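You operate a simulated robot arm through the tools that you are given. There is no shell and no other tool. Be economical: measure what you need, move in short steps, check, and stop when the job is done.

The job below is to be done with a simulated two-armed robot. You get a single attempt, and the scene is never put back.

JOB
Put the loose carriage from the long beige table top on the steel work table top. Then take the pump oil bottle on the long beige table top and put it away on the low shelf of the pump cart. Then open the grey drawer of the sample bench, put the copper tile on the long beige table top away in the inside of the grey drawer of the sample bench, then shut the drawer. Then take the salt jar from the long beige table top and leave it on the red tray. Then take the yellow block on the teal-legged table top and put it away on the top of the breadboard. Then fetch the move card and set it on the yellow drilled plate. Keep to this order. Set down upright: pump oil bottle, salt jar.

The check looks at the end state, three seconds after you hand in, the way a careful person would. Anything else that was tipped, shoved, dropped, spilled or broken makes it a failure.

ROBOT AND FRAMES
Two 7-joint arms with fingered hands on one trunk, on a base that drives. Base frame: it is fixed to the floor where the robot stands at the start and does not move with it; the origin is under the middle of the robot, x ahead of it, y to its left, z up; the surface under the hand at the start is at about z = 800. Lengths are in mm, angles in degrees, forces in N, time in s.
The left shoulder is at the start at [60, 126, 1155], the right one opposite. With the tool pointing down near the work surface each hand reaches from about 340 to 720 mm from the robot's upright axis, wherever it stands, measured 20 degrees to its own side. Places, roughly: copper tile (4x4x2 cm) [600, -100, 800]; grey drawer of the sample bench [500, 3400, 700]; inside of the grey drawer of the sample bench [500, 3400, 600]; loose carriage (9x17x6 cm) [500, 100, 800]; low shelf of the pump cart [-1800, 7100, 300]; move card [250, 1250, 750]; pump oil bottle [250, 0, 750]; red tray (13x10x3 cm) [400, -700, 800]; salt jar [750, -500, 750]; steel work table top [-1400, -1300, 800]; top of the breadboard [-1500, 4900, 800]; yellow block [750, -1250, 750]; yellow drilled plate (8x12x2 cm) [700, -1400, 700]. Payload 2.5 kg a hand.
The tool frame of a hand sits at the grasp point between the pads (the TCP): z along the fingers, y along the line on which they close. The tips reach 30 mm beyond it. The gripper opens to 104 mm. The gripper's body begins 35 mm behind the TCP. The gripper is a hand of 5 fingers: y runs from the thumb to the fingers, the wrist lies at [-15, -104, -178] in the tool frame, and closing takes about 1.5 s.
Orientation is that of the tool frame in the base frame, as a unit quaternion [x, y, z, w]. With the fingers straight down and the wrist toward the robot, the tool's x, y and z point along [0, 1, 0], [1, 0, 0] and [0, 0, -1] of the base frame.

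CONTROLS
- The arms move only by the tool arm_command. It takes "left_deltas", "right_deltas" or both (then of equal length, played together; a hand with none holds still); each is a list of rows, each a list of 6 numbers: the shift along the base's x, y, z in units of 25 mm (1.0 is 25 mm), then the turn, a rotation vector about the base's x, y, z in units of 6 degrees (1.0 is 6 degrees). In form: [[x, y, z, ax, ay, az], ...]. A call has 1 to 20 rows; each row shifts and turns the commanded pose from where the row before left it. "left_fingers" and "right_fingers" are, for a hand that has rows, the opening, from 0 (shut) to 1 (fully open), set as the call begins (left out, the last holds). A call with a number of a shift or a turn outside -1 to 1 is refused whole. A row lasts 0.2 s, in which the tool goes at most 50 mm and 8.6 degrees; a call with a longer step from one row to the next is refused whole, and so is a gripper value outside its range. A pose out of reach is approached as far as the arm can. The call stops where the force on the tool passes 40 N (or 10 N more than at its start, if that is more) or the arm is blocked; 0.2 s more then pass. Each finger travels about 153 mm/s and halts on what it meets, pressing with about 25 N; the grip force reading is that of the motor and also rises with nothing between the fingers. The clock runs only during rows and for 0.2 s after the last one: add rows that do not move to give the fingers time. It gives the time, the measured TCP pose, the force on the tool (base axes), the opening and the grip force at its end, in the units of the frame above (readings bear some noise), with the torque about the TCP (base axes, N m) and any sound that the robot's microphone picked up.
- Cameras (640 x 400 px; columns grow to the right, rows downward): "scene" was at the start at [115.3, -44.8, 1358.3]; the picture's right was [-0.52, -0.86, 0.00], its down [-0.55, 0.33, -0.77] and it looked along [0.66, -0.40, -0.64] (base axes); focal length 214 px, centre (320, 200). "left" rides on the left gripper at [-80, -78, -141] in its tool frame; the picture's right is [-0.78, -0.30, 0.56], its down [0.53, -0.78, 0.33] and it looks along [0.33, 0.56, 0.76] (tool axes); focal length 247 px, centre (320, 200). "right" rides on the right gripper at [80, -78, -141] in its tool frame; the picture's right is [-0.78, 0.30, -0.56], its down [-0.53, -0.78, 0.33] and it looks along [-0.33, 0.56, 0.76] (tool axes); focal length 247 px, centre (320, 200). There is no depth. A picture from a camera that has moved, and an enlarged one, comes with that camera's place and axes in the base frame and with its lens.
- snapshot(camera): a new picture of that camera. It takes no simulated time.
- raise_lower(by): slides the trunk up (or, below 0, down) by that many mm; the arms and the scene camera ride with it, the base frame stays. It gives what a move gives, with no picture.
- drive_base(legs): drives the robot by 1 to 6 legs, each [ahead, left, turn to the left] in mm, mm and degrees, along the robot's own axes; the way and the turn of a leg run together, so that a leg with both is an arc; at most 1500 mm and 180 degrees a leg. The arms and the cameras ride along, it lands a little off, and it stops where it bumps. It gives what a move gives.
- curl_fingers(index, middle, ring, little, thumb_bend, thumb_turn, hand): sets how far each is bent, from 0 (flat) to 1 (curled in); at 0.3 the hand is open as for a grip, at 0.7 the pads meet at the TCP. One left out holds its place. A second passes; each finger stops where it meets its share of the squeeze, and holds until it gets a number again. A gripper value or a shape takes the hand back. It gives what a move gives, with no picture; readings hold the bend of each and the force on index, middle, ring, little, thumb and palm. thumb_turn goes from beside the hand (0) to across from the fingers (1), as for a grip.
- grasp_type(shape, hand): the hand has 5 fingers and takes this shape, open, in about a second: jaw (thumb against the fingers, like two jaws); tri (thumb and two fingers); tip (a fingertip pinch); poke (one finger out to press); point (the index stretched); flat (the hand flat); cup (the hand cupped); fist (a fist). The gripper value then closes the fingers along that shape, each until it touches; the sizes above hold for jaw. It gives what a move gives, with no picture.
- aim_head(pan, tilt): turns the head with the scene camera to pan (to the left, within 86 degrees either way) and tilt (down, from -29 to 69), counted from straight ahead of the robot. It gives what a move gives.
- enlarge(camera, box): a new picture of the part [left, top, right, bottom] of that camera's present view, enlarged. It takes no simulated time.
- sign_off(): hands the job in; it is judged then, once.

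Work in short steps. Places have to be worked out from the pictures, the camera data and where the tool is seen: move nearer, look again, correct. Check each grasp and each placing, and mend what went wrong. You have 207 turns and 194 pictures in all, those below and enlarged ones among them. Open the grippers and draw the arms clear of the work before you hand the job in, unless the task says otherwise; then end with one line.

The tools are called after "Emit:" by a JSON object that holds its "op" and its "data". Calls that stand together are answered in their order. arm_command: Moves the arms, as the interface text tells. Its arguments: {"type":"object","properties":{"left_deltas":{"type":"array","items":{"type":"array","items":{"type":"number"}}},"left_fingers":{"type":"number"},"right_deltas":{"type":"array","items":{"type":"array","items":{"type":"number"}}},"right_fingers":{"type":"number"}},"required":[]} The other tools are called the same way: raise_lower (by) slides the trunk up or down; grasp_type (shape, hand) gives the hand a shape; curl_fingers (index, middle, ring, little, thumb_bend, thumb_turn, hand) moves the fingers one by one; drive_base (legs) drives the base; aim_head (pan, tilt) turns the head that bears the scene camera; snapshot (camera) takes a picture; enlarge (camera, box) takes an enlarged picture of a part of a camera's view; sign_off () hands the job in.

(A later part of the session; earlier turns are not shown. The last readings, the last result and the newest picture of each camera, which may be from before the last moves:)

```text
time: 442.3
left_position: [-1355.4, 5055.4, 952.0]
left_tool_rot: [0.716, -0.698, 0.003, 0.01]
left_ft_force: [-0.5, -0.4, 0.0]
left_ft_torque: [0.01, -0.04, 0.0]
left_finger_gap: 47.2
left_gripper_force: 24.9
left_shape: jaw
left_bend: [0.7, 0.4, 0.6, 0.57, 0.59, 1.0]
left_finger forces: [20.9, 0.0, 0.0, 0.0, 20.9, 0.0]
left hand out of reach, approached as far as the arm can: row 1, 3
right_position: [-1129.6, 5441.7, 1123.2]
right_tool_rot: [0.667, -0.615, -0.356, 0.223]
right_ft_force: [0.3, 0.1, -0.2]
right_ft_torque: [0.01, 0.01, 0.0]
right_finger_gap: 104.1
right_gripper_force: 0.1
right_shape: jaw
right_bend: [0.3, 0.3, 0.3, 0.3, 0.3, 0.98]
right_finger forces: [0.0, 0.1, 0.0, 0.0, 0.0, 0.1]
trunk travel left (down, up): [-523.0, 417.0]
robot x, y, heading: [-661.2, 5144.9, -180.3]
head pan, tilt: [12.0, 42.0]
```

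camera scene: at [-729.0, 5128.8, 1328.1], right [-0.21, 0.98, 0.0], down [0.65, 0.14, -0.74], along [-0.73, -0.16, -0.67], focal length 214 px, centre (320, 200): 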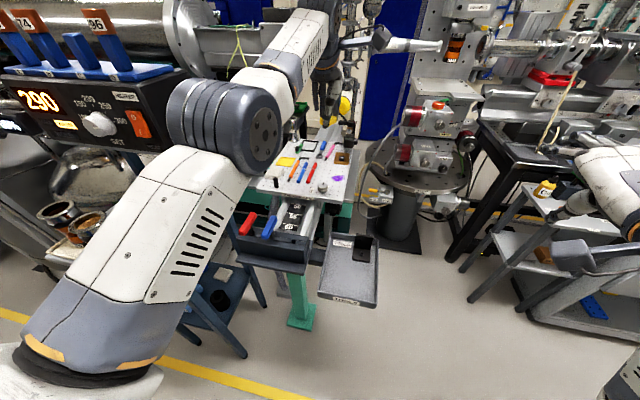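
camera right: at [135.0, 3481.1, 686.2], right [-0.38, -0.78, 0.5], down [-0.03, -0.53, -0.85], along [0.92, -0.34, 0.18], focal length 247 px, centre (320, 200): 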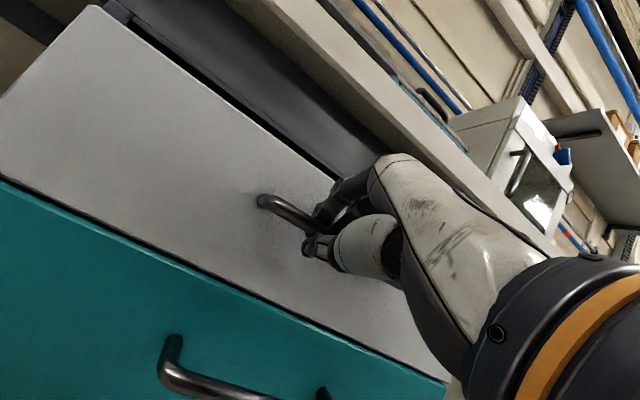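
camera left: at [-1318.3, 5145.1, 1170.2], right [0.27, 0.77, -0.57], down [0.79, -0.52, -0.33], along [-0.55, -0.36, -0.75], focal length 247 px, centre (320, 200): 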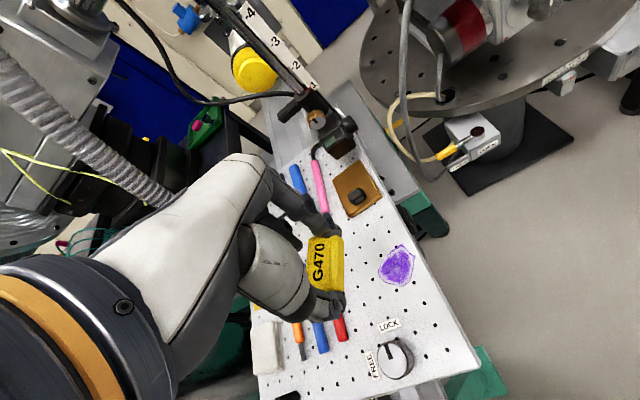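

Descending further and checking.

Emit:
{"op": "arm_command", "data": {"left_deltas": [[0.2, 0, -0.8, 0, 0, 0], [0.2, 0, -0.8, 0, 0, 0], [0, 0, -0.6, 0, 0, 0]]}}

Emit:
{"op": "snapshot", "data": {"camera": "left"}}

Emit:
{"op": "snapshot", "data": {"camera": "scene"}}

```text
time: 443.1
left_position: [-1352.9, 5055.2, 896.9]
left_tool_rot: [0.716, -0.698, 0.005, 0.01]
left_ft_force: [0.6, 0.4, -0.7]
left_ft_torque: [0.04, 0.01, -0.02]
left_finger_gap: 47.5
left_gripper_force: 25.0
left_shape: jaw
left_bend: [0.7, 0.4, 0.6, 0.57, 0.59, 1.0]
left_finger forces: [21.0, 0.1, 0.0, 0.0, 20.9, 0.0]
left hand out of reach, approached as far as the arm can: row 1, 2
right_position: [-1129.9, 5441.3, 1123.0]
right_tool_rot: [0.667, -0.615, -0.356, 0.223]
right_ft_force: [0.6, -0.6, 0.4]
right_ft_torque: [0.0, 0.02, -0.01]
right_finger_gap: 103.8
right_gripper_force: 0.1
right_shape: jaw
right_bend: [0.3, 0.3, 0.3, 0.3, 0.3, 0.98]
right_finger forces: [0.1, 0.1, 0.1, 0.0, 0.1, 0.0]
trunk travel left (down, up): [-523.0, 417.0]
robot x, y, heading: [-664.9, 5149.5, -179.8]
head pan, tilt: [12.0, 42.0]
```

```text
41 pictures are left
camera left: at [-1277.8, 5141.3, 1035.5], right [0.27, 0.77, -0.58], down [0.79, -0.52, -0.33], along [-0.55, -0.36, -0.75], focal length 247 px, centre (320, 200)
```

left: 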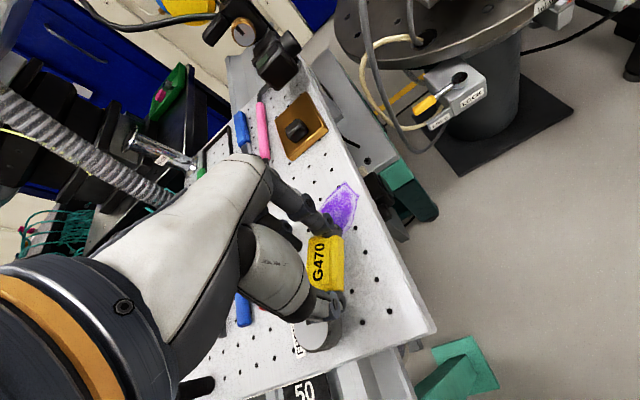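

```text
40 pictures are left
camera scene: at [-784.7, 5128.9, 1328.1], right [-0.21, 0.98, 0.0], down [0.65, 0.14, -0.74], along [-0.73, -0.15, -0.67], focal length 214 px, centre (320, 200)
```

scene: 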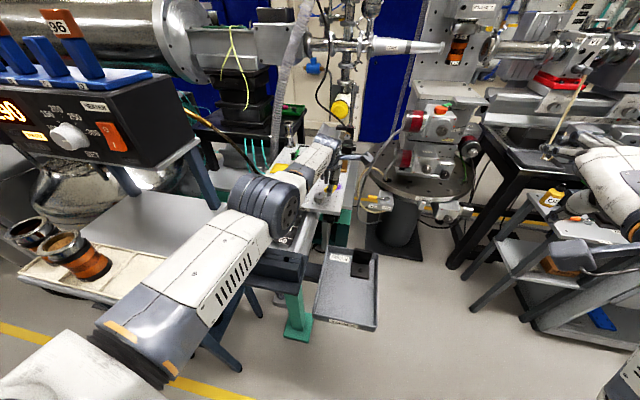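

Alignment is good: the block would land at about [-1341,5051], clear of knob and purple patch. Descending the remaining ~50 mm.

Emit:
{"op": "arm_command", "data": {"left_deltas": [[0, 0, -0.6, 0, 0, 0], [0, 0, -0.5, 0, 0, 0], [0, 0, -0.4, 0, 0, 0], [0, 0, -0.2, 0, 0, 0]]}}

Emit:
{"op": "snapshot", "data": {"camera": "left"}}

```text
time: 444.1
left_position: [-1350.1, 5054.3, 866.5]
left_tool_rot: [0.717, -0.697, -0.005, 0.018]
left_ft_force: [-0.4, -3.7, 30.1]
left_ft_torque: [0.11, -0.11, 0.09]
left_finger_gap: 47.6
left_gripper_force: 25.3
left_shape: jaw
left_bend: [0.7, 0.4, 0.6, 0.57, 0.59, 1.0]
left_finger forces: [32.3, 0.0, 0.1, 0.0, 31.4, 0.1]
left hand out of reach, approached as far as the arm can: row 1, 3
right_position: [-1125.9, 5441.8, 1125.0]
right_tool_rot: [0.668, -0.613, -0.357, 0.224]
right_ft_force: [0.4, 0.5, -0.1]
right_ft_torque: [-0.03, -0.04, -0.03]
right_finger_gap: 103.9
right_gripper_force: 0.1
right_shape: jaw
right_bend: [0.3, 0.3, 0.3, 0.3, 0.3, 0.98]
right_finger forces: [0.1, 0.1, 0.0, 0.0, 0.1, 0.0]
trunk travel left (down, up): [-523.0, 417.0]
robot x, y, heading: [-668.0, 5149.3, -179.8]
head pan, tilt: [12.0, 42.0]
```

```text
39 pictures are left
camera left: at [-1271.7, 5140.3, 1003.5], right [0.26, 0.77, -0.58], down [0.78, -0.52, -0.35], along [-0.57, -0.36, -0.74], focal length 247 px, centre (320, 200)
```

left: 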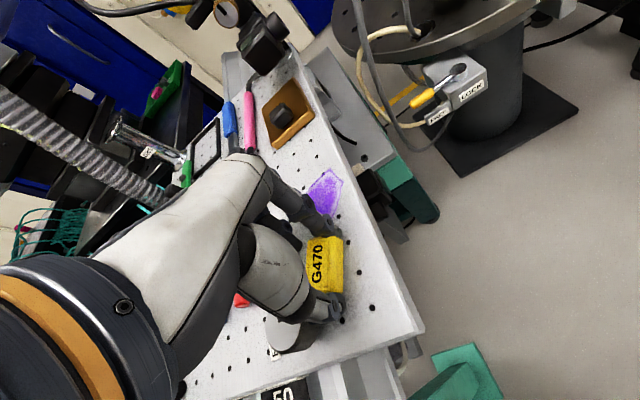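

Contact of the block with the board. Easing up a little, then opening only index and thumb slightly.

Emit:
{"op": "arm_command", "data": {"left_deltas": [[0, 0, 0.08, 0, 0, 0], [0, 0, 0.05, 0, 0, 0]]}}

Emit:
{"op": "curl_fingers", "data": {"hand": "left", "index": 0.58, "thumb_bend": 0.46}}

Emit:
{"op": "enlarge", "data": {"camera": "left", "box": [220, 140, 440, 380]}}

```text
time: 444.7
left_position: [-1350.2, 5055.2, 866.6]
left_tool_rot: [0.716, -0.698, -0.003, 0.016]
left_ft_force: [-3.6, -2.5, 24.2]
left_ft_torque: [0.17, 0.35, 0.05]
left_finger_gap: 47.6
left_gripper_force: 25.1
left_shape: jaw
left_bend: [0.7, 0.4, 0.6, 0.57, 0.59, 1.0]
left_finger forces: [33.7, 0.0, 0.1, 0.0, 21.5, 0.0]
right_position: [-1126.5, 5442.0, 1123.5]
right_tool_rot: [0.667, -0.614, -0.357, 0.224]
right_ft_force: [-0.3, -0.1, 0.7]
right_ft_torque: [0.02, -0.01, -0.03]
right_finger_gap: 104.0
right_gripper_force: 0.1
right_shape: jaw
right_bend: [0.3, 0.3, 0.3, 0.3, 0.3, 0.98]
right_finger forces: [0.1, 0.0, 0.0, 0.0, 0.0, 0.0]
trunk travel left (down, up): [-523.0, 417.0]
robot x, y, heading: [-662.0, 5145.6, -179.9]
head pan, tilt: [12.0, 42.0]
```

```text
time: 445.7
left_position: [-1348.5, 5056.2, 867.7]
left_tool_rot: [0.717, -0.697, -0.001, 0.015]
left_ft_force: [5.0, 5.2, 27.5]
left_ft_torque: [0.32, -0.16, -0.13]
left_finger_gap: 40.2
left_gripper_force: 15.6
left_shape: fingers
left_bend: [0.66, 0.4, 0.6, 0.57, 0.44, 1.0]
left_finger forces: [23.2, 0.0, 0.0, 0.1, 7.3, 0.0]
right_position: [-1126.3, 5442.0, 1125.2]
right_tool_rot: [0.667, -0.614, -0.356, 0.225]
right_ft_force: [0.1, -0.1, 0.6]
right_ft_torque: [-0.01, 0.03, -0.02]
right_finger_gap: 103.9
right_gripper_force: 0.0
right_shape: jaw
right_bend: [0.3, 0.3, 0.3, 0.3, 0.3, 0.98]
right_finger forces: [0.0, 0.0, 0.0, 0.0, 0.1, 0.0]
trunk travel left (down, up): [-523.0, 417.0]
robot x, y, heading: [-668.1, 5145.7, -180.2]
head pan, tilt: [12.0, 42.0]
```

```text
1.67 times, centred on (330, 260) of left
camera zoom: at [-1271.0, 5141.7, 1004.7], right [0.26, 0.77, -0.58], down [0.78, -0.52, -0.34], along [-0.56, -0.36, -0.74], focal length 412 px, centre (303, 100)
```

zoom: 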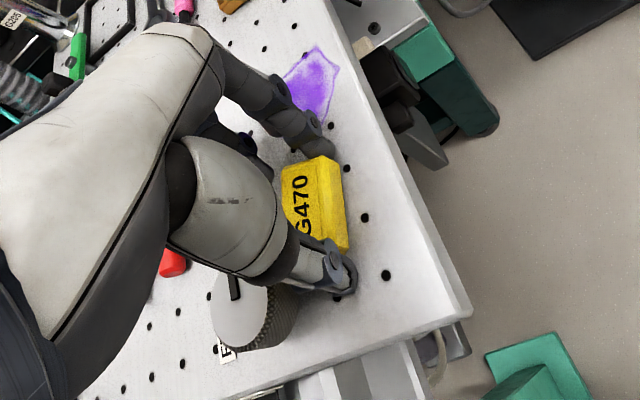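

Still pressing; lifting a bit more and opening slightly further.

Emit:
{"op": "arm_command", "data": {"left_deltas": [[0, 0, 0.2, 0, 0, 0], [0, 0, 0.15, 0, 0, 0]]}}

Emit:
{"op": "curl_fingers", "data": {"hand": "left", "index": 0.5, "thumb_bend": 0.4}}

Emit:
{"op": "enlarge", "data": {"camera": "left", "box": [220, 140, 440, 380]}}

```text
time: 446.3
left_position: [-1347.8, 5055.1, 867.8]
left_tool_rot: [0.718, -0.696, 0.005, 0.01]
left_ft_force: [3.2, 3.0, 12.3]
left_ft_torque: [0.21, 0.15, -0.06]
left_finger_gap: 41.0
left_gripper_force: 7.7
left_shape: fingers
left_bend: [0.64, 0.4, 0.6, 0.57, 0.45, 1.0]
left_finger forces: [14.6, 0.0, 0.1, 0.0, 1.0, 0.0]
right_position: [-1127.5, 5440.9, 1123.9]
right_tool_rot: [0.668, -0.615, -0.356, 0.223]
right_ft_force: [0.3, 0.5, 0.4]
right_ft_torque: [-0.03, 0.02, 0.0]
right_finger_gap: 103.9
right_gripper_force: 0.0
right_shape: jaw
right_bend: [0.3, 0.3, 0.3, 0.3, 0.3, 0.98]
right_finger forces: [0.0, 0.1, 0.0, 0.0, 0.0, 0.0]
trunk travel left (down, up): [-523.0, 417.0]
robot x, y, heading: [-667.0, 5148.3, -180.1]
head pan, tilt: [12.0, 42.0]
```

```text
time: 447.3
left_position: [-1348.1, 5054.5, 868.3]
left_tool_rot: [0.716, -0.698, 0.004, 0.011]
left_ft_force: [5.0, -0.1, 13.0]
left_ft_torque: [0.06, 0.1, -0.05]
left_finger_gap: 50.4
left_gripper_force: 6.6
left_shape: fingers
left_bend: [0.59, 0.4, 0.6, 0.57, 0.4, 1.0]
left_finger forces: [13.4, 0.0, 0.0, 0.0, 0.1, 0.0]
right_position: [-1126.6, 5442.4, 1122.8]
right_tool_rot: [0.668, -0.614, -0.357, 0.223]
right_ft_force: [-1.8, -0.2, -0.2]
right_ft_torque: [0.02, -0.02, 0.02]
right_finger_gap: 104.1
right_gripper_force: 0.0
right_shape: jaw
right_bend: [0.3, 0.3, 0.3, 0.3, 0.3, 0.98]
right_finger forces: [0.0, 0.0, 0.1, 0.0, 0.0, 0.0]
trunk travel left (down, up): [-523.0, 417.0]
robot x, y, heading: [-664.4, 5149.5, -180.0]
head pan, tilt: [12.0, 42.0]
```

```text
1.67 times, centred on (330, 260) of left
camera zoom: at [-1272.4, 5139.9, 1006.7], right [0.27, 0.77, -0.58], down [0.79, -0.52, -0.33], along [-0.55, -0.36, -0.75], focal length 412 px, centre (303, 100)
```

zoom: 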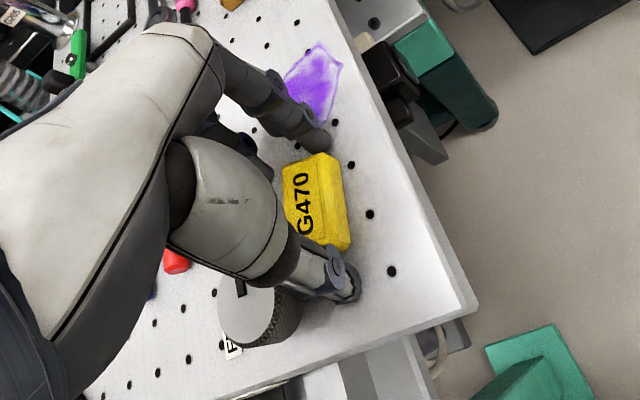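

The block is flat on the board and free of the thumb. Lifting straight up.

Emit:
{"op": "arm_command", "data": {"left_deltas": [[0, 0, 0.3, 0, 0, 0], [0, 0, 0.4, 0, 0, 0], [0, 0, 0.6, 0, 0, 0], [0, 0, 0.8, 0, 0, 0], [0, 0, 0.8, 0, 0, 0], [0, 0, 0.8, 0, 0, 0]]}}

Emit:
{"op": "snapshot", "data": {"camera": "left"}}

```text
time: 448.7
left_position: [-1354.7, 5057.7, 959.4]
left_tool_rot: [0.716, -0.698, 0.005, 0.009]
left_ft_force: [-0.1, 0.1, -0.2]
left_ft_torque: [0.0, 0.01, -0.02]
left_finger_gap: 64.2
left_gripper_force: 0.0
left_shape: fingers
left_bend: [0.5, 0.4, 0.6, 0.57, 0.4, 1.0]
left_finger forces: [0.1, 0.0, 0.0, 0.1, 0.0, 0.0]
left hand out of reach, approached as far as the arm can: row 2, 4
right_position: [-1128.3, 5442.0, 1122.1]
right_tool_rot: [0.667, -0.615, -0.356, 0.223]
right_ft_force: [-0.4, 0.5, -0.6]
right_ft_torque: [-0.04, -0.01, -0.03]
right_finger_gap: 104.0
right_gripper_force: 0.1
right_shape: jaw
right_bend: [0.3, 0.3, 0.3, 0.3, 0.3, 0.98]
right_finger forces: [0.0, 0.1, 0.0, 0.1, 0.0, 0.0]
trunk travel left (down, up): [-523.0, 417.0]
robot x, y, heading: [-664.7, 5146.8, -179.8]
head pan, tilt: [12.0, 42.0]
```

```text
36 pictures are left
camera left: at [-1279.9, 5142.8, 1098.3], right [0.27, 0.77, -0.57], down [0.79, -0.52, -0.33], along [-0.55, -0.36, -0.75], focal length 247 px, centre (320, 200)
```

left: 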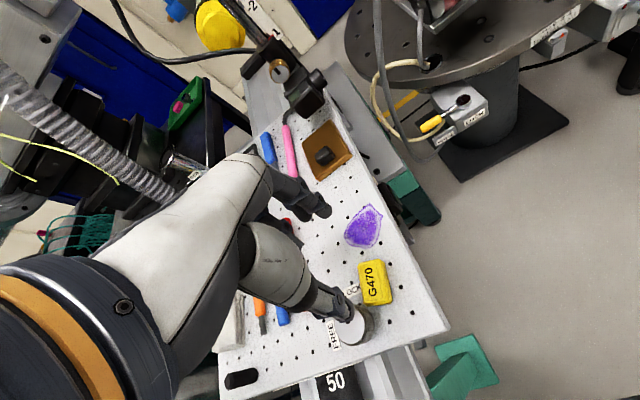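

The block lies flat on the breadboard, nothing else disturbed. Raising the arm and backing out.

Emit:
{"op": "arm_command", "data": {"left_deltas": [[0, 0, 1, 0, 0, 0], [0, 0, 1, 0, 0, 0], [0, 0, 1, 0, 0, 0], [0, 0, 1, 0, 0, 0]]}}

Emit:
{"op": "drive_base", "data": {"legs": [[-340, 0, 0]]}}

Emit:
{"op": "arm_command", "data": {"left_deltas": [[0.9, 0, 0, 0, 0, 0], [0.9, 0, 0, 0, 0, 0], [0.9, 0, 0, 0, 0, 0], [0.9, 0, 0, 0, 0, 0], [0.9, -0.5, 0, 0, 0, 0], [0.9, -0.5, 0, 0, 0, 0]], "left_fingers": 1}}

```text
time: 449.7
left_position: [-1344.3, 5055.8, 1060.0]
left_tool_rot: [0.716, -0.698, 0.004, 0.009]
left_ft_force: [0.4, 0.2, 0.0]
left_ft_torque: [0.01, -0.02, 0.0]
left_finger_gap: 64.4
left_gripper_force: 0.0
left_shape: fingers
left_bend: [0.5, 0.4, 0.6, 0.57, 0.4, 1.0]
left_finger forces: [0.1, 0.0, 0.1, 0.0, 0.1, 0.1]
left hand out of reach, approached as far as the arm can: row 3, 4
right_position: [-1129.4, 5441.2, 1123.0]
right_tool_rot: [0.668, -0.615, -0.356, 0.222]
right_ft_force: [0.0, -0.6, -0.1]
right_ft_torque: [0.03, 0.03, 0.0]
right_finger_gap: 103.7
right_gripper_force: 0.1
right_shape: jaw
right_bend: [0.3, 0.3, 0.3, 0.3, 0.3, 0.98]
right_finger forces: [0.0, 0.0, 0.0, 0.0, 0.1, 0.0]
trunk travel left (down, up): [-523.0, 417.0]
robot x, y, heading: [-665.8, 5147.6, -180.2]
head pan, tilt: [12.0, 42.0]
```

```text
time: 451.9
left_position: [-1006.2, 5054.7, 1057.0]
left_tool_rot: [0.716, -0.698, 0.004, 0.01]
left_ft_force: [0.2, -0.8, -0.6]
left_ft_torque: [0.03, 0.02, -0.01]
left_finger_gap: 64.4
left_gripper_force: 0.1
left_shape: fingers
left_bend: [0.5, 0.4, 0.6, 0.57, 0.4, 1.0]
left_finger forces: [0.0, 0.0, 0.0, 0.1, 0.1, 0.0]
right_position: [-791.1, 5442.9, 1123.2]
right_tool_rot: [0.668, -0.614, -0.356, 0.223]
right_ft_force: [0.1, -0.1, -0.5]
right_ft_torque: [0.02, -0.03, 0.01]
right_finger_gap: 104.0
right_gripper_force: 0.1
right_shape: jaw
right_bend: [0.3, 0.3, 0.3, 0.3, 0.3, 0.98]
right_finger forces: [0.0, 0.0, 0.0, 0.0, 0.1, 0.0]
trunk travel left (down, up): [-523.0, 417.0]
robot x, y, heading: [-329.7, 5149.0, -179.9]
head pan, tilt: [12.0, 42.0]
```

```text
time: 453.3
left_position: [-870.3, 5032.5, 1059.1]
left_tool_rot: [0.716, -0.698, 0.004, 0.009]
left_ft_force: [0.5, 0.1, -0.4]
left_ft_torque: [0.02, -0.04, 0.02]
left_finger_gap: 103.6
left_gripper_force: 0.0
left_shape: jaw
left_bend: [0.3, 0.3, 0.3, 0.3, 0.3, 0.98]
left_finger forces: [0.0, 0.0, 0.0, 0.0, 0.0, 0.1]
right_position: [-791.4, 5442.8, 1122.9]
right_tool_rot: [0.668, -0.614, -0.356, 0.223]
right_ft_force: [-0.3, -0.6, -0.1]
right_ft_torque: [-0.01, 0.0, 0.02]
right_finger_gap: 104.0
right_gripper_force: 0.1
right_shape: jaw
right_bend: [0.3, 0.3, 0.3, 0.3, 0.3, 0.98]
right_finger forces: [0.0, 0.1, 0.0, 0.0, 0.0, 0.0]
trunk travel left (down, up): [-523.0, 417.0]
robot x, y, heading: [-327.9, 5145.6, -180.0]
head pan, tilt: [12.0, 42.0]
```

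Arm is back in a good posture. Driving down the aisle toward y≈1100 and turning to face the bench with the move card.

Emit:
{"op": "drive_base", "data": {"legs": [[0, 0, 90], [1450, 0, 0], [1450, 0, 0]]}}

```text
time: 471.2
left_position: [-146.2, 1699.4, 1058.6]
left_tool_rot: [1.0, 0.019, 0.01, 0.004]
left_ft_force: [-0.5, 0.5, 0.8]
left_ft_torque: [0.01, -0.02, -0.02]
left_finger_gap: 103.8
left_gripper_force: 0.0
left_shape: jaw
left_bend: [0.3, 0.3, 0.3, 0.3, 0.3, 0.98]
left_finger forces: [0.1, 0.1, 0.1, 0.1, 0.0, 0.0]
right_position: [-557.9, 1774.9, 1123.8]
right_tool_rot: [0.906, 0.043, -0.092, 0.41]
right_ft_force: [0.2, -0.3, -0.5]
right_ft_torque: [-0.03, 0.01, 0.02]
right_finger_gap: 104.0
right_gripper_force: 0.0
right_shape: jaw
right_bend: [0.3, 0.3, 0.3, 0.3, 0.3, 0.98]
right_finger forces: [0.0, 0.0, 0.1, 0.1, 0.1, 0.0]
trunk travel left (down, up): [-523.0, 417.0]
robot x, y, heading: [-266.0, 2240.8, -89.5]
head pan, tilt: [12.0, 42.0]
```

Emit:
{"op": "drive_base", "data": {"legs": [[1150, -60, 0], [0, 0, 89.5]]}}

Emit:
{"op": "aim_head", "data": {"pan": 5, "tilt": 42}}

Emit:
{"op": "snapshot", "data": {"camera": "scene"}}

```text
time: 480.8
left_position: [226.4, 1196.8, 1058.7]
left_tool_rot: [0.703, 0.711, 0.009, -0.004]
left_ft_force: [-0.4, -0.2, -0.4]
left_ft_torque: [0.02, 0.02, 0.01]
left_finger_gap: 103.4
left_gripper_force: 0.1
left_shape: jaw
left_bend: [0.3, 0.3, 0.3, 0.3, 0.3, 0.98]
left_finger forces: [0.0, 0.0, 0.0, 0.1, 0.0, 0.0]
right_position: [139.1, 788.2, 1124.3]
right_tool_rot: [0.621, 0.663, 0.218, 0.358]
right_ft_force: [0.0, -0.4, -0.6]
right_ft_torque: [0.0, -0.03, 0.03]
right_finger_gap: 103.9
right_gripper_force: 0.0
right_shape: jaw
right_bend: [0.3, 0.3, 0.3, 0.3, 0.3, 0.98]
right_finger forces: [0.0, 0.1, 0.1, 0.1, 0.0, 0.0]
trunk travel left (down, up): [-523.0, 417.0]
robot x, y, heading: [-318.6, 1089.8, -1.0]
head pan, tilt: [12.0, 42.0]
```

```text
time: 481.5
left_position: [226.7, 1198.2, 1057.1]
left_tool_rot: [0.704, 0.71, 0.01, -0.005]
left_ft_force: [0.2, -0.7, 0.6]
left_ft_torque: [-0.04, -0.01, 0.0]
left_finger_gap: 103.7
left_gripper_force: 0.0
left_shape: jaw
left_bend: [0.3, 0.3, 0.3, 0.3, 0.3, 0.98]
left_finger forces: [0.0, 0.0, 0.0, 0.1, 0.0, 0.0]
right_position: [139.7, 788.6, 1123.1]
right_tool_rot: [0.621, 0.662, 0.219, 0.358]
right_ft_force: [0.6, 0.3, 0.1]
right_ft_torque: [-0.01, -0.02, -0.01]
right_finger_gap: 104.0
right_gripper_force: 0.1
right_shape: jaw
right_bend: [0.3, 0.3, 0.3, 0.3, 0.3, 0.98]
right_finger forces: [0.1, 0.0, 0.0, 0.0, 0.0, 0.0]
trunk travel left (down, up): [-523.0, 417.0]
robot x, y, heading: [-317.9, 1089.8, -1.0]
head pan, tilt: [5.0, 42.0]
```

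```text
35 pictures are left
camera scene: at [-193.6, 1095.7, 1328.1], right [0.07, -1.0, 0.0], down [-0.67, -0.05, -0.74], along [0.74, 0.05, -0.67], focal length 214 px, centre (320, 200)
```

scene: 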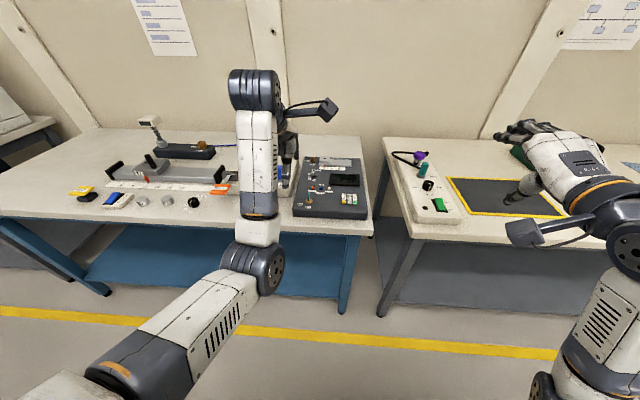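

The card spot is behind the left arm. Moving the left hand toward the robot/right and zooming.

Emit:
{"op": "arm_command", "data": {"left_deltas": [[-0.5, -1, 0.4, 0, 0, 0], [-0.5, -1, 0.4, 0, 0, 0], [-0.5, -1, 0.4, 0, 0, 0], [-0.5, -1, 0.4, 0, 0, 0], [-0.5, -1, 0.4, 0, 0, 0], [-0.5, -1, 0, 0, 0, 0]]}}

Emit:
{"op": "enlarge", "data": {"camera": "scene", "box": [60, 130, 390, 250]}}

```text
time: 482.9
left_position: [204.6, 1042.1, 1088.8]
left_tool_rot: [0.704, 0.71, 0.01, -0.004]
left_ft_force: [-1.8, 0.4, -0.9]
left_ft_torque: [0.0, -0.04, 0.01]
left_finger_gap: 103.4
left_gripper_force: 0.0
left_shape: jaw
left_bend: [0.3, 0.3, 0.3, 0.3, 0.3, 0.98]
left_finger forces: [0.0, 0.0, 0.1, 0.0, 0.0, 0.1]
left hand out of reach, approached as far as the arm can: row 2, 3, 4, 5, 6
right_position: [139.0, 788.3, 1122.8]
right_tool_rot: [0.62, 0.663, 0.22, 0.357]
right_ft_force: [-0.2, 0.2, -0.3]
right_ft_torque: [0.03, -0.03, -0.01]
right_finger_gap: 104.1
right_gripper_force: 0.1
right_shape: jaw
right_bend: [0.3, 0.3, 0.3, 0.3, 0.3, 0.98]
right_finger forces: [0.1, 0.0, 0.0, 0.0, 0.0, 0.0]
trunk travel left (down, up): [-523.0, 417.0]
robot x, y, heading: [-317.3, 1091.5, -1.0]
head pan, tilt: [5.0, 42.0]
```

```text
1.94 times, centred on (225, 190) of scene
camera zoom: at [-193.6, 1095.5, 1328.1], right [0.07, -1.0, 0.0], down [-0.67, -0.05, -0.74], along [0.74, 0.05, -0.67], focal length 416 px, centre (504, 219)
```

zoom: 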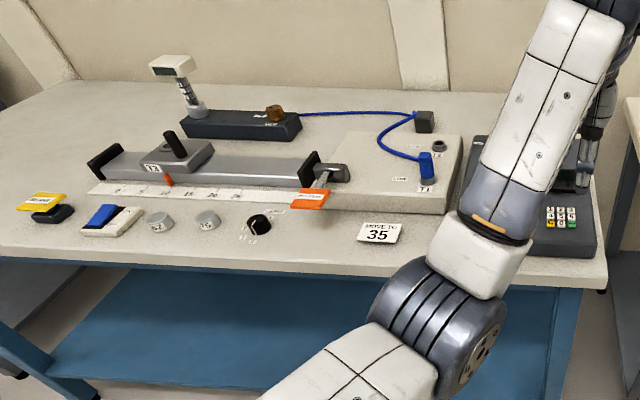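

The "MOVE TO 35" card lies flat near [350,1365]. Repositioning so the left hand comes above it for a close look.

Emit:
{"op": "drive_base", "data": {"legs": [[0, 80, 1], [40, 0, 0]]}}

Emit:
{"op": "arm_command", "data": {"left_deltas": [[0.6, 0.9, 0, 0, 0, 0], [0.6, 0.9, 0, 0, 0, 0], [0.6, 0.9, 0, 0, 0, 0], [0.6, 0.9, 0, 0, 0, 0], [0.6, 0.9, 0, 0, 0, 0], [0.3, 0.9, 0, 0, 0, 0], [0, 0.9, 0, 0, 0, 0], [0, 0.9, 0, 0, 0, 0], [0, 0.9, -0.5, 0, 0, 0], [0, 0.5, -0.8, 0, 0, 0], [0, 0, -0.8, 0, 0, 0]]}}

Emit:
{"op": "snapshot", "data": {"camera": "left"}}

```text
time: 484.4
left_position: [246.5, 1132.4, 1089.7]
left_tool_rot: [0.697, 0.717, 0.01, -0.004]
left_ft_force: [0.9, -0.2, -0.1]
left_ft_torque: [-0.01, -0.01, 0.02]
left_finger_gap: 103.7
left_gripper_force: 0.0
left_shape: jaw
left_bend: [0.3, 0.3, 0.3, 0.3, 0.3, 0.98]
left_finger forces: [0.0, 0.1, 0.0, 0.0, 0.1, 0.1]
right_position: [186.1, 877.4, 1122.9]
right_tool_rot: [0.614, 0.668, 0.222, 0.356]
right_ft_force: [-0.6, 0.9, -0.4]
right_ft_torque: [-0.02, 0.0, 0.03]
right_finger_gap: 104.0
right_gripper_force: 0.1
right_shape: jaw
right_bend: [0.3, 0.3, 0.3, 0.3, 0.3, 0.98]
right_finger forces: [0.0, 0.0, 0.0, 0.0, 0.0, 0.0]
trunk travel left (down, up): [-523.0, 417.0]
robot x, y, heading: [-282.0, 1172.1, 0.1]
head pan, tilt: [5.0, 42.0]
```

```text
time: 486.8
left_position: [329.5, 1346.2, 1038.1]
left_tool_rot: [0.698, 0.716, 0.01, -0.004]
left_ft_force: [0.2, -1.1, -0.4]
left_ft_torque: [-0.05, 0.01, -0.01]
left_finger_gap: 103.8
left_gripper_force: 0.1
left_shape: jaw
left_bend: [0.3, 0.3, 0.3, 0.3, 0.3, 0.98]
left_finger forces: [0.0, 0.0, 0.1, 0.0, 0.0, 0.0]
right_position: [186.5, 876.8, 1122.4]
right_tool_rot: [0.615, 0.668, 0.222, 0.356]
right_ft_force: [0.1, -0.2, -0.4]
right_ft_torque: [-0.02, 0.0, 0.02]
right_finger_gap: 103.7
right_gripper_force: 0.0
right_shape: jaw
right_bend: [0.3, 0.3, 0.3, 0.3, 0.3, 0.98]
right_finger forces: [0.1, 0.0, 0.1, 0.0, 0.0, 0.1]
trunk travel left (down, up): [-523.0, 417.0]
robot x, y, heading: [-280.6, 1172.2, -0.0]
head pan, tilt: [5.0, 42.0]
```

```text
33 pictures are left
camera left: at [251.4, 1263.4, 1176.5], right [-0.27, -0.77, -0.57], down [-0.79, 0.52, -0.33], along [0.55, 0.36, -0.75], focal length 247 px, centre (320, 200)
```

left: 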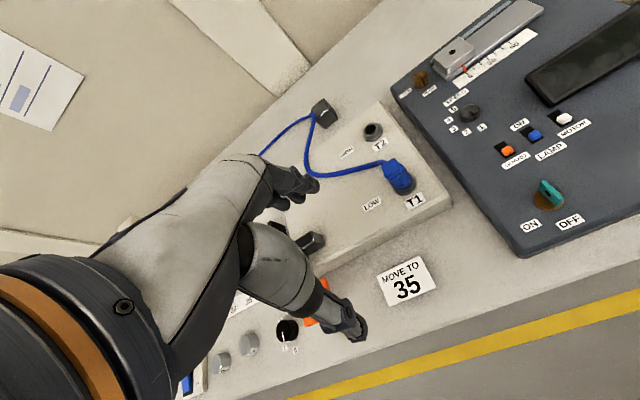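

Card ≈[322,1355], about 47×78 mm, table z≈803, with a raised panel ~30 mm behind it. Pre-shaping the hand to a narrower opening, aligning yaw, and descending partway.

Emit:
{"op": "curl_fingers", "data": {"hand": "left", "index": 0.48, "middle": 0.48, "ring": 0.48, "little": 0.48, "thumb_bend": 0.38}}

Emit:
{"op": "arm_command", "data": {"left_deltas": [[-0.15, 0.18, -0.8, 0, 0, -0.45], [-0.15, 0.18, -0.8, 0, 0, -0.45], [0, 0, -0.8, 0, 0, -0.43], [0, 0, -0.8, 0, 0, 0], [0, 0, -0.8, 0, 0, 0], [0, 0, -0.8, 0, 0, 0], [0, 0, -0.8, 0, 0, 0]]}}

Emit:
{"op": "snapshot", "data": {"camera": "left"}}

```text
time: 487.8
left_position: [329.5, 1347.9, 1037.2]
left_tool_rot: [0.698, 0.716, 0.01, -0.004]
left_ft_force: [-0.7, 0.3, 0.2]
left_ft_torque: [-0.01, 0.02, 0.05]
left_finger_gap: 70.6
left_gripper_force: 0.1
left_shape: fingers
left_bend: [0.48, 0.48, 0.48, 0.48, 0.38, 0.98]
left_finger forces: [0.0, 0.0, 0.0, 0.1, 0.0, 0.1]
right_position: [186.2, 877.1, 1123.2]
right_tool_rot: [0.615, 0.667, 0.222, 0.357]
right_ft_force: [0.7, -0.4, 0.6]
right_ft_torque: [-0.03, -0.01, 0.01]
right_finger_gap: 103.9
right_gripper_force: 0.0
right_shape: jaw
right_bend: [0.3, 0.3, 0.3, 0.3, 0.3, 0.98]
right_finger forces: [0.0, 0.0, 0.0, 0.0, 0.0, 0.1]
trunk travel left (down, up): [-523.0, 417.0]
robot x, y, heading: [-276.9, 1171.0, -0.1]
head pan, tilt: [5.0, 42.0]
```

```text
time: 489.4
left_position: [322.7, 1356.1, 896.9]
left_tool_rot: [0.746, 0.666, 0.01, -0.003]
left_ft_force: [0.0, -0.4, 0.0]
left_ft_torque: [0.02, -0.01, -0.04]
left_finger_gap: 70.5
left_gripper_force: 0.1
left_shape: fingers
left_bend: [0.48, 0.48, 0.48, 0.48, 0.38, 0.98]
left_finger forces: [0.0, 0.0, 0.0, 0.1, 0.0, 0.0]
right_position: [185.5, 877.6, 1122.7]
right_tool_rot: [0.614, 0.668, 0.223, 0.356]
right_ft_force: [0.0, 0.6, 1.0]
right_ft_torque: [-0.02, 0.01, 0.01]
right_finger_gap: 103.8
right_gripper_force: 0.0
right_shape: jaw
right_bend: [0.3, 0.3, 0.3, 0.3, 0.3, 0.98]
right_finger forces: [0.0, 0.1, 0.1, 0.0, 0.0, 0.0]
trunk travel left (down, up): [-523.0, 417.0]
robot x, y, heading: [-281.1, 1170.3, -0.2]
head pan, tilt: [5.0, 42.0]
```

```text
32 pictures are left
camera left: at [233.4, 1283.7, 1036.4], right [-0.38, -0.73, -0.57], down [-0.71, 0.62, -0.33], along [0.6, 0.28, -0.75], focal length 247 px, centre (320, 200)
```

left: 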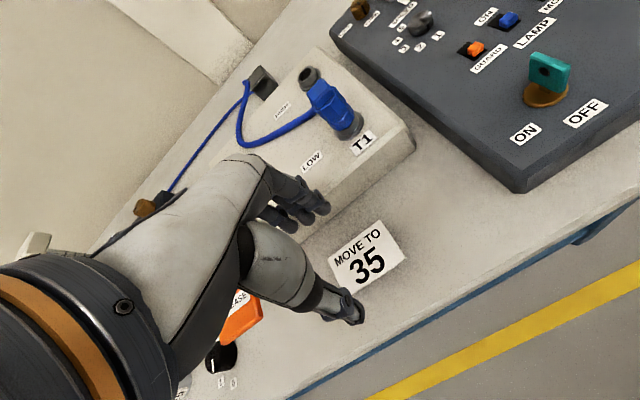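

The card is right under the TCP. Descending, with the last part in fine steps until the fingertips touch the table.

Emit:
{"op": "arm_command", "data": {"left_deltas": [[0.2, -0.16, -0.7, 0, 0, 0], [0, 0, -0.7, 0, 0, 0], [0, 0, -0.4, 0, 0, 0], [0, 0, -0.2, 0, 0, 0]]}}

Emit:
{"op": "enlarge", "data": {"camera": "left", "box": [220, 130, 460, 370]}}

```text
time: 490.4
left_position: [327.3, 1351.6, 847.7]
left_tool_rot: [0.746, 0.666, 0.01, -0.003]
left_ft_force: [0.8, 0.2, -0.1]
left_ft_torque: [0.0, -0.01, -0.01]
left_finger_gap: 70.6
left_gripper_force: 0.1
left_shape: fingers
left_bend: [0.48, 0.48, 0.48, 0.48, 0.38, 0.98]
left_finger forces: [0.0, 0.0, 0.0, 0.0, 0.0, 0.0]
right_position: [184.6, 877.7, 1122.4]
right_tool_rot: [0.615, 0.668, 0.223, 0.356]
right_ft_force: [0.5, -0.2, 0.4]
right_ft_torque: [0.0, -0.03, 0.01]
right_finger_gap: 103.7
right_gripper_force: 0.1
right_shape: jaw
right_bend: [0.3, 0.3, 0.3, 0.3, 0.3, 0.98]
right_finger forces: [0.0, 0.0, 0.0, 0.0, 0.0, 0.1]
trunk travel left (down, up): [-523.0, 417.0]
robot x, y, heading: [-280.2, 1167.8, -0.0]
head pan, tilt: [5.0, 42.0]
```

```text
1.67 times, centred on (340, 250) of left
camera zoom: at [238.3, 1279.1, 986.1], right [-0.38, -0.73, -0.57], down [-0.71, 0.63, -0.33], along [0.6, 0.28, -0.75], focal length 412 px, centre (287, 117)
```

zoom: 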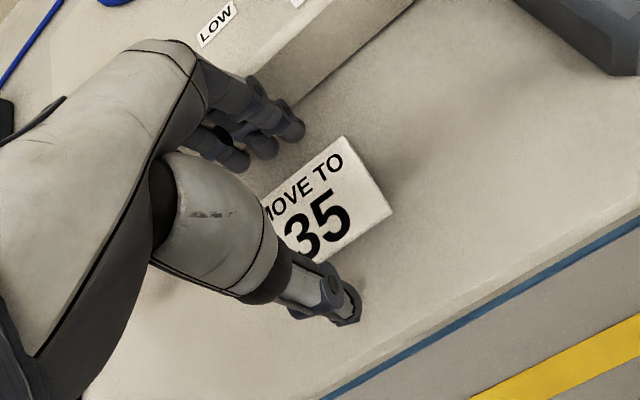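

The card has visible thickness. Lowering the last ~14 mm.

Emit:
{"op": "arm_command", "data": {"left_deltas": [[0, 0, -0.2, 0, 0, 0], [0, 0, -0.15, 0, 0, 0], [0, 0, -0.12, 0, 0, 0]]}}

```text
time: 491.2
left_position: [326.0, 1352.1, 835.0]
left_tool_rot: [0.746, 0.666, 0.011, -0.002]
left_ft_force: [-1.5, 0.3, 1.2]
left_ft_torque: [-0.03, -0.08, 0.01]
left_finger_gap: 70.8
left_gripper_force: 0.4
left_shape: fingers
left_bend: [0.48, 0.48, 0.48, 0.48, 0.38, 0.98]
left_finger forces: [0.0, 1.7, 0.0, 0.1, 0.0, 0.1]
right_position: [185.7, 877.7, 1123.9]
right_tool_rot: [0.615, 0.667, 0.222, 0.356]
right_ft_force: [0.0, -0.5, -0.5]
right_ft_torque: [0.0, 0.0, 0.0]
right_finger_gap: 103.8
right_gripper_force: 0.0
right_shape: jaw
right_bend: [0.3, 0.3, 0.3, 0.3, 0.3, 0.98]
right_finger forces: [0.1, 0.1, 0.0, 0.1, 0.0, 0.1]
trunk travel left (down, up): [-523.0, 417.0]
robot x, y, heading: [-278.1, 1172.4, 0.1]
head pan, tilt: [5.0, 42.0]
```

Fingertip touches the table lightly. Closing on the card's edges.

Emit:
{"op": "arm_command", "data": {"left_deltas": [[0, 0, 0.04, 0, 0, 0], [0, 0, 0, 0, 0, 0], [0, 0, 0, 0, 0, 0], [0, 0, 0, 0, 0, 0], [0, 0, 0, 0, 0, 0], [0, 0, 0, 0, 0, 0], [0, 0, 0, 0, 0, 0]], "left_fingers": 0}}

Emit:
{"op": "enlarge", "data": {"camera": "left", "box": [220, 130, 460, 370]}}

```text
time: 492.8
left_position: [325.8, 1351.2, 836.1]
left_tool_rot: [0.746, 0.666, 0.01, -0.004]
left_ft_force: [0.0, 0.1, -0.2]
left_ft_torque: [0.0, 0.01, -0.01]
left_finger_gap: 39.5
left_gripper_force: 25.3
left_shape: jaw
left_bend: [0.74, 0.52, 0.52, 0.52, 0.73, 1.0]
left_finger forces: [12.6, 7.1, 2.5, 0.0, 22.3, 0.0]
right_position: [186.0, 876.1, 1123.8]
right_tool_rot: [0.614, 0.668, 0.223, 0.356]
right_ft_force: [0.2, -0.7, -0.4]
right_ft_torque: [0.02, 0.03, -0.01]
right_finger_gap: 103.9
right_gripper_force: 0.1
right_shape: jaw
right_bend: [0.3, 0.3, 0.3, 0.3, 0.3, 0.98]
right_finger forces: [0.0, 0.0, 0.0, 0.1, 0.0, 0.1]
trunk travel left (down, up): [-523.0, 417.0]
robot x, y, heading: [-275.3, 1170.2, -0.1]
head pan, tilt: [5.0, 42.0]
```

```text
1.67 times, centred on (340, 250) of left
camera zoom: at [237.6, 1279.2, 975.3], right [-0.38, -0.73, -0.57], down [-0.71, 0.62, -0.33], along [0.6, 0.28, -0.75], focal length 412 px, centre (287, 117)
```

zoom: 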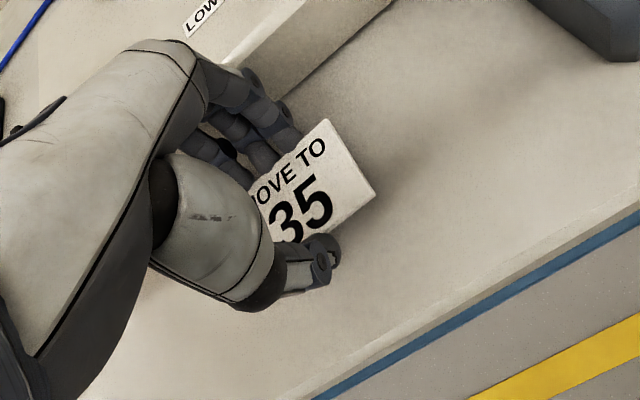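

Index, middle and ring hold it against the thumb. Lifting and checking.

Emit:
{"op": "arm_command", "data": {"left_deltas": [[0, 0, 0.3, 0, 0, 0], [0, 0, 0.6, 0, 0, 0], [0, 0, 0.8, 0, 0, 0], [0, 0, 1, 0, 0, 0], [0, 0, 1, 0, 0, 0], [0, 0, 1, 0, 0, 0], [0, 0, 1, 0, 0, 0], [0, 0, 1, 0, 0, 0], [0, 0, 1, 0, 0, 0], [0, 0, 1, 0, 0, 0]]}}

Emit:
{"op": "snapshot", "data": {"camera": "left"}}

```text
time: 495.0
left_position: [326.4, 1351.9, 1054.2]
left_tool_rot: [0.746, 0.666, 0.01, -0.003]
left_ft_force: [0.0, 0.3, -0.2]
left_ft_torque: [0.02, -0.05, 0.01]
left_finger_gap: 39.6
left_gripper_force: 25.1
left_shape: jaw
left_bend: [0.74, 0.52, 0.52, 0.52, 0.73, 1.0]
left_finger forces: [12.5, 7.0, 2.4, 0.0, 22.3, 0.0]
right_position: [185.7, 877.8, 1122.3]
right_tool_rot: [0.615, 0.668, 0.222, 0.356]
right_ft_force: [-0.6, 1.0, 0.8]
right_ft_torque: [0.02, 0.0, -0.01]
right_finger_gap: 103.8
right_gripper_force: 0.0
right_shape: jaw
right_bend: [0.3, 0.3, 0.3, 0.3, 0.3, 0.98]
right_finger forces: [0.1, 0.0, 0.1, 0.1, 0.0, 0.0]
trunk travel left (down, up): [-523.0, 417.0]
robot x, y, heading: [-278.2, 1171.1, 0.0]
head pan, tilt: [5.0, 42.0]
```

```text
29 pictures are left
camera left: at [237.2, 1279.4, 1194.0], right [-0.38, -0.73, -0.57], down [-0.71, 0.63, -0.33], along [0.6, 0.28, -0.75], focal length 247 px, centre (320, 200)
```

left: 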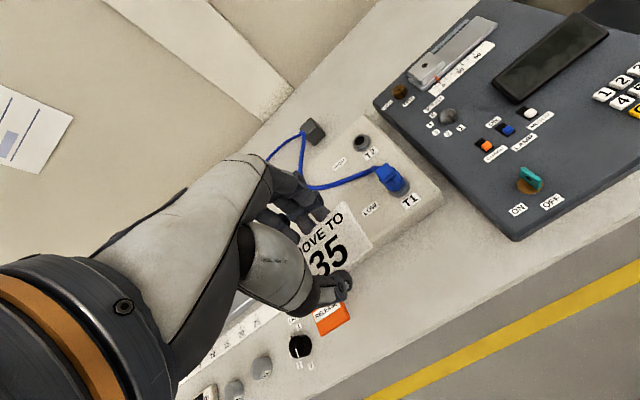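

The card is held level. Backing off and strafing right toward the teal-legged table.

Emit:
{"op": "drive_base", "data": {"legs": [[-180, 0, 0], [0, -1400, 0]]}}

Emit:
{"op": "drive_base", "data": {"legs": [[0, -1320, 0]]}}

```text
time: 502.9
left_position: [145.8, -0.0, 1054.1]
left_tool_rot: [0.746, 0.666, 0.01, -0.003]
left_ft_force: [0.6, -1.3, -0.4]
left_ft_torque: [0.02, -0.01, 0.01]
left_finger_gap: 39.7
left_gripper_force: 24.9
left_shape: jaw
left_bend: [0.74, 0.52, 0.52, 0.52, 0.73, 1.0]
left_finger forces: [12.7, 6.9, 2.3, 0.0, 22.2, 0.0]
right_position: [4.8, -477.2, 1123.9]
right_tool_rot: [0.614, 0.669, 0.223, 0.355]
right_ft_force: [-0.1, 0.1, -0.5]
right_ft_torque: [-0.02, 0.01, -0.02]
right_finger_gap: 103.7
right_gripper_force: 0.1
right_shape: jaw
right_bend: [0.3, 0.3, 0.3, 0.3, 0.3, 0.98]
right_finger forces: [0.0, 0.0, 0.1, 0.0, 0.0, 0.0]
trunk travel left (down, up): [-523.0, 417.0]
robot x, y, heading: [-457.8, -183.7, -0.1]
head pan, tilt: [5.0, 42.0]
```

```text
time: 509.5
left_position: [157.4, -1303.2, 1054.4]
left_tool_rot: [0.739, 0.673, 0.01, -0.003]
left_ft_force: [-0.4, 1.0, -1.0]
left_ft_torque: [-0.01, 0.02, 0.01]
left_finger_gap: 39.2
left_gripper_force: 24.7
left_shape: jaw
left_bend: [0.74, 0.52, 0.55, 0.52, 0.73, 1.0]
left_finger forces: [13.0, 6.7, 4.4, 0.1, 22.3, 0.0]
right_position: [23.8, -1781.0, 1122.2]
right_tool_rot: [0.609, 0.673, 0.227, 0.354]
right_ft_force: [0.6, -1.0, 0.2]
right_ft_torque: [-0.02, -0.01, 0.01]
right_finger_gap: 103.8
right_gripper_force: 0.2
right_shape: jaw
right_bend: [0.3, 0.3, 0.3, 0.3, 0.3, 0.98]
right_finger forces: [0.1, 0.1, 0.1, 0.0, 0.0, 0.0]
trunk travel left (down, up): [-523.0, 417.0]
robot x, y, heading: [-444.1, -1490.2, 0.8]
head pan, tilt: [5.0, 42.0]
```

Shifting a little further right, raising the trunk 150 mm so the forearm clears the blue box, and driving in part-way to look.

Emit:
{"op": "raise_lower", "data": {"by": 130}}

Emit:
{"op": "drive_base", "data": {"legs": [[0, -90, -0.8], [380, 0, 0]]}}

Emit:
{"op": "aim_head", "data": {"pan": 10, "tilt": 45}}

Emit:
{"op": "snapshot", "data": {"camera": "scene"}}

Emit:
{"op": "snapshot", "data": {"camera": "left"}}

```text
time: 511.1
left_position: [157.2, -1302.7, 1184.1]
left_tool_rot: [0.74, 0.673, 0.01, -0.003]
left_ft_force: [0.5, 0.1, -0.6]
left_ft_torque: [0.01, 0.02, 0.01]
left_finger_gap: 39.4
left_gripper_force: 24.9
left_shape: jaw
left_bend: [0.74, 0.52, 0.55, 0.52, 0.73, 1.0]
left_finger forces: [13.1, 6.8, 4.4, 0.0, 22.3, 0.0]
right_position: [24.2, -1780.3, 1254.1]
right_tool_rot: [0.609, 0.673, 0.225, 0.355]
right_ft_force: [-0.2, 0.1, 0.4]
right_ft_torque: [0.01, 0.0, 0.02]
right_finger_gap: 103.8
right_gripper_force: 0.0
right_shape: jaw
right_bend: [0.3, 0.3, 0.3, 0.3, 0.3, 0.98]
right_finger forces: [0.1, 0.0, 0.0, 0.0, 0.1, 0.0]
trunk travel left (down, up): [-653.0, 287.0]
robot x, y, heading: [-438.5, -1490.1, 1.1]
head pan, tilt: [5.0, 42.0]
```

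```text
time: 514.2
left_position: [544.8, -1395.3, 1183.7]
left_tool_rot: [0.743, 0.669, 0.01, -0.003]
left_ft_force: [0.0, -0.2, -0.3]
left_ft_torque: [-0.02, 0.03, 0.01]
left_finger_gap: 39.4
left_gripper_force: 25.1
left_shape: jaw
left_bend: [0.74, 0.52, 0.55, 0.52, 0.73, 1.0]
left_finger forces: [13.1, 6.8, 4.2, 0.1, 22.3, 0.0]
right_position: [409.2, -1870.8, 1252.6]
right_tool_rot: [0.611, 0.671, 0.224, 0.355]
right_ft_force: [0.1, 1.1, -0.2]
right_ft_torque: [0.02, 0.02, 0.04]
right_finger_gap: 103.8
right_gripper_force: 0.2
right_shape: jaw
right_bend: [0.3, 0.3, 0.3, 0.3, 0.3, 0.98]
right_finger forces: [0.0, 0.0, 0.0, 0.1, 0.0, 0.1]
trunk travel left (down, up): [-653.0, 287.0]
robot x, y, heading: [-56.6, -1580.7, 0.5]
head pan, tilt: [5.0, 42.0]
```

```text
time: 514.9
left_position: [545.4, -1395.7, 1184.6]
left_tool_rot: [0.743, 0.669, 0.01, -0.003]
left_ft_force: [1.4, 0.1, -0.3]
left_ft_torque: [0.01, -0.01, 0.01]
left_finger_gap: 39.2
left_gripper_force: 24.7
left_shape: jaw
left_bend: [0.74, 0.52, 0.55, 0.52, 0.73, 1.0]
left_finger forces: [13.0, 6.8, 4.3, 0.0, 22.3, 0.0]
right_position: [408.1, -1871.7, 1253.2]
right_tool_rot: [0.611, 0.67, 0.226, 0.355]
right_ft_force: [0.5, 0.6, 0.3]
right_ft_torque: [-0.01, 0.02, 0.0]
right_finger_gap: 103.8
right_gripper_force: 0.0
right_shape: jaw
right_bend: [0.3, 0.3, 0.3, 0.3, 0.3, 0.98]
right_finger forces: [0.0, 0.0, 0.1, 0.0, 0.0, 0.0]
trunk travel left (down, up): [-653.0, 287.0]
robot x, y, heading: [-56.5, -1581.5, 0.6]
head pan, tilt: [10.0, 45.0]
```

```text
28 pictures are left
camera scene: at [64.5, -1566.9, 1453.8], right [0.18, -0.98, 0.0], down [-0.69, -0.13, -0.71], along [0.7, 0.13, -0.71], focal length 214 px, centre (320, 200)
```

scene: 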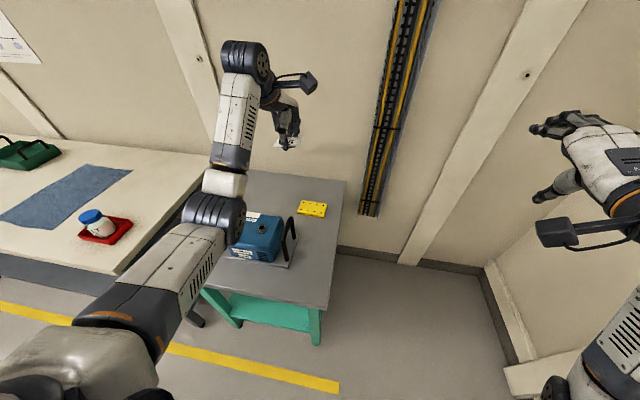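

```text
27 pictures are left
camera left: at [456.4, -1468.5, 1323.7], right [-0.37, -0.73, -0.57], down [-0.71, 0.62, -0.33], along [0.6, 0.29, -0.75], focal length 247 px, centre (320, 200)
```

left: 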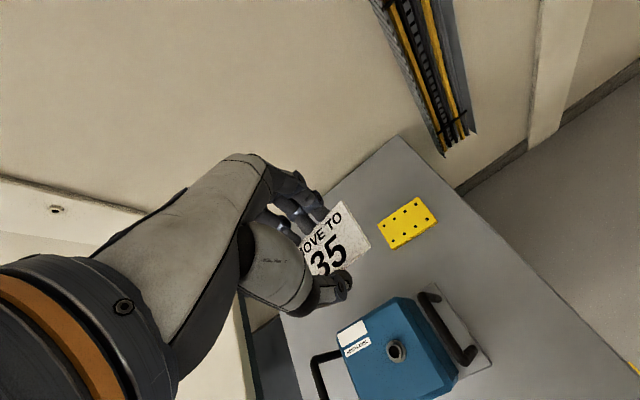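

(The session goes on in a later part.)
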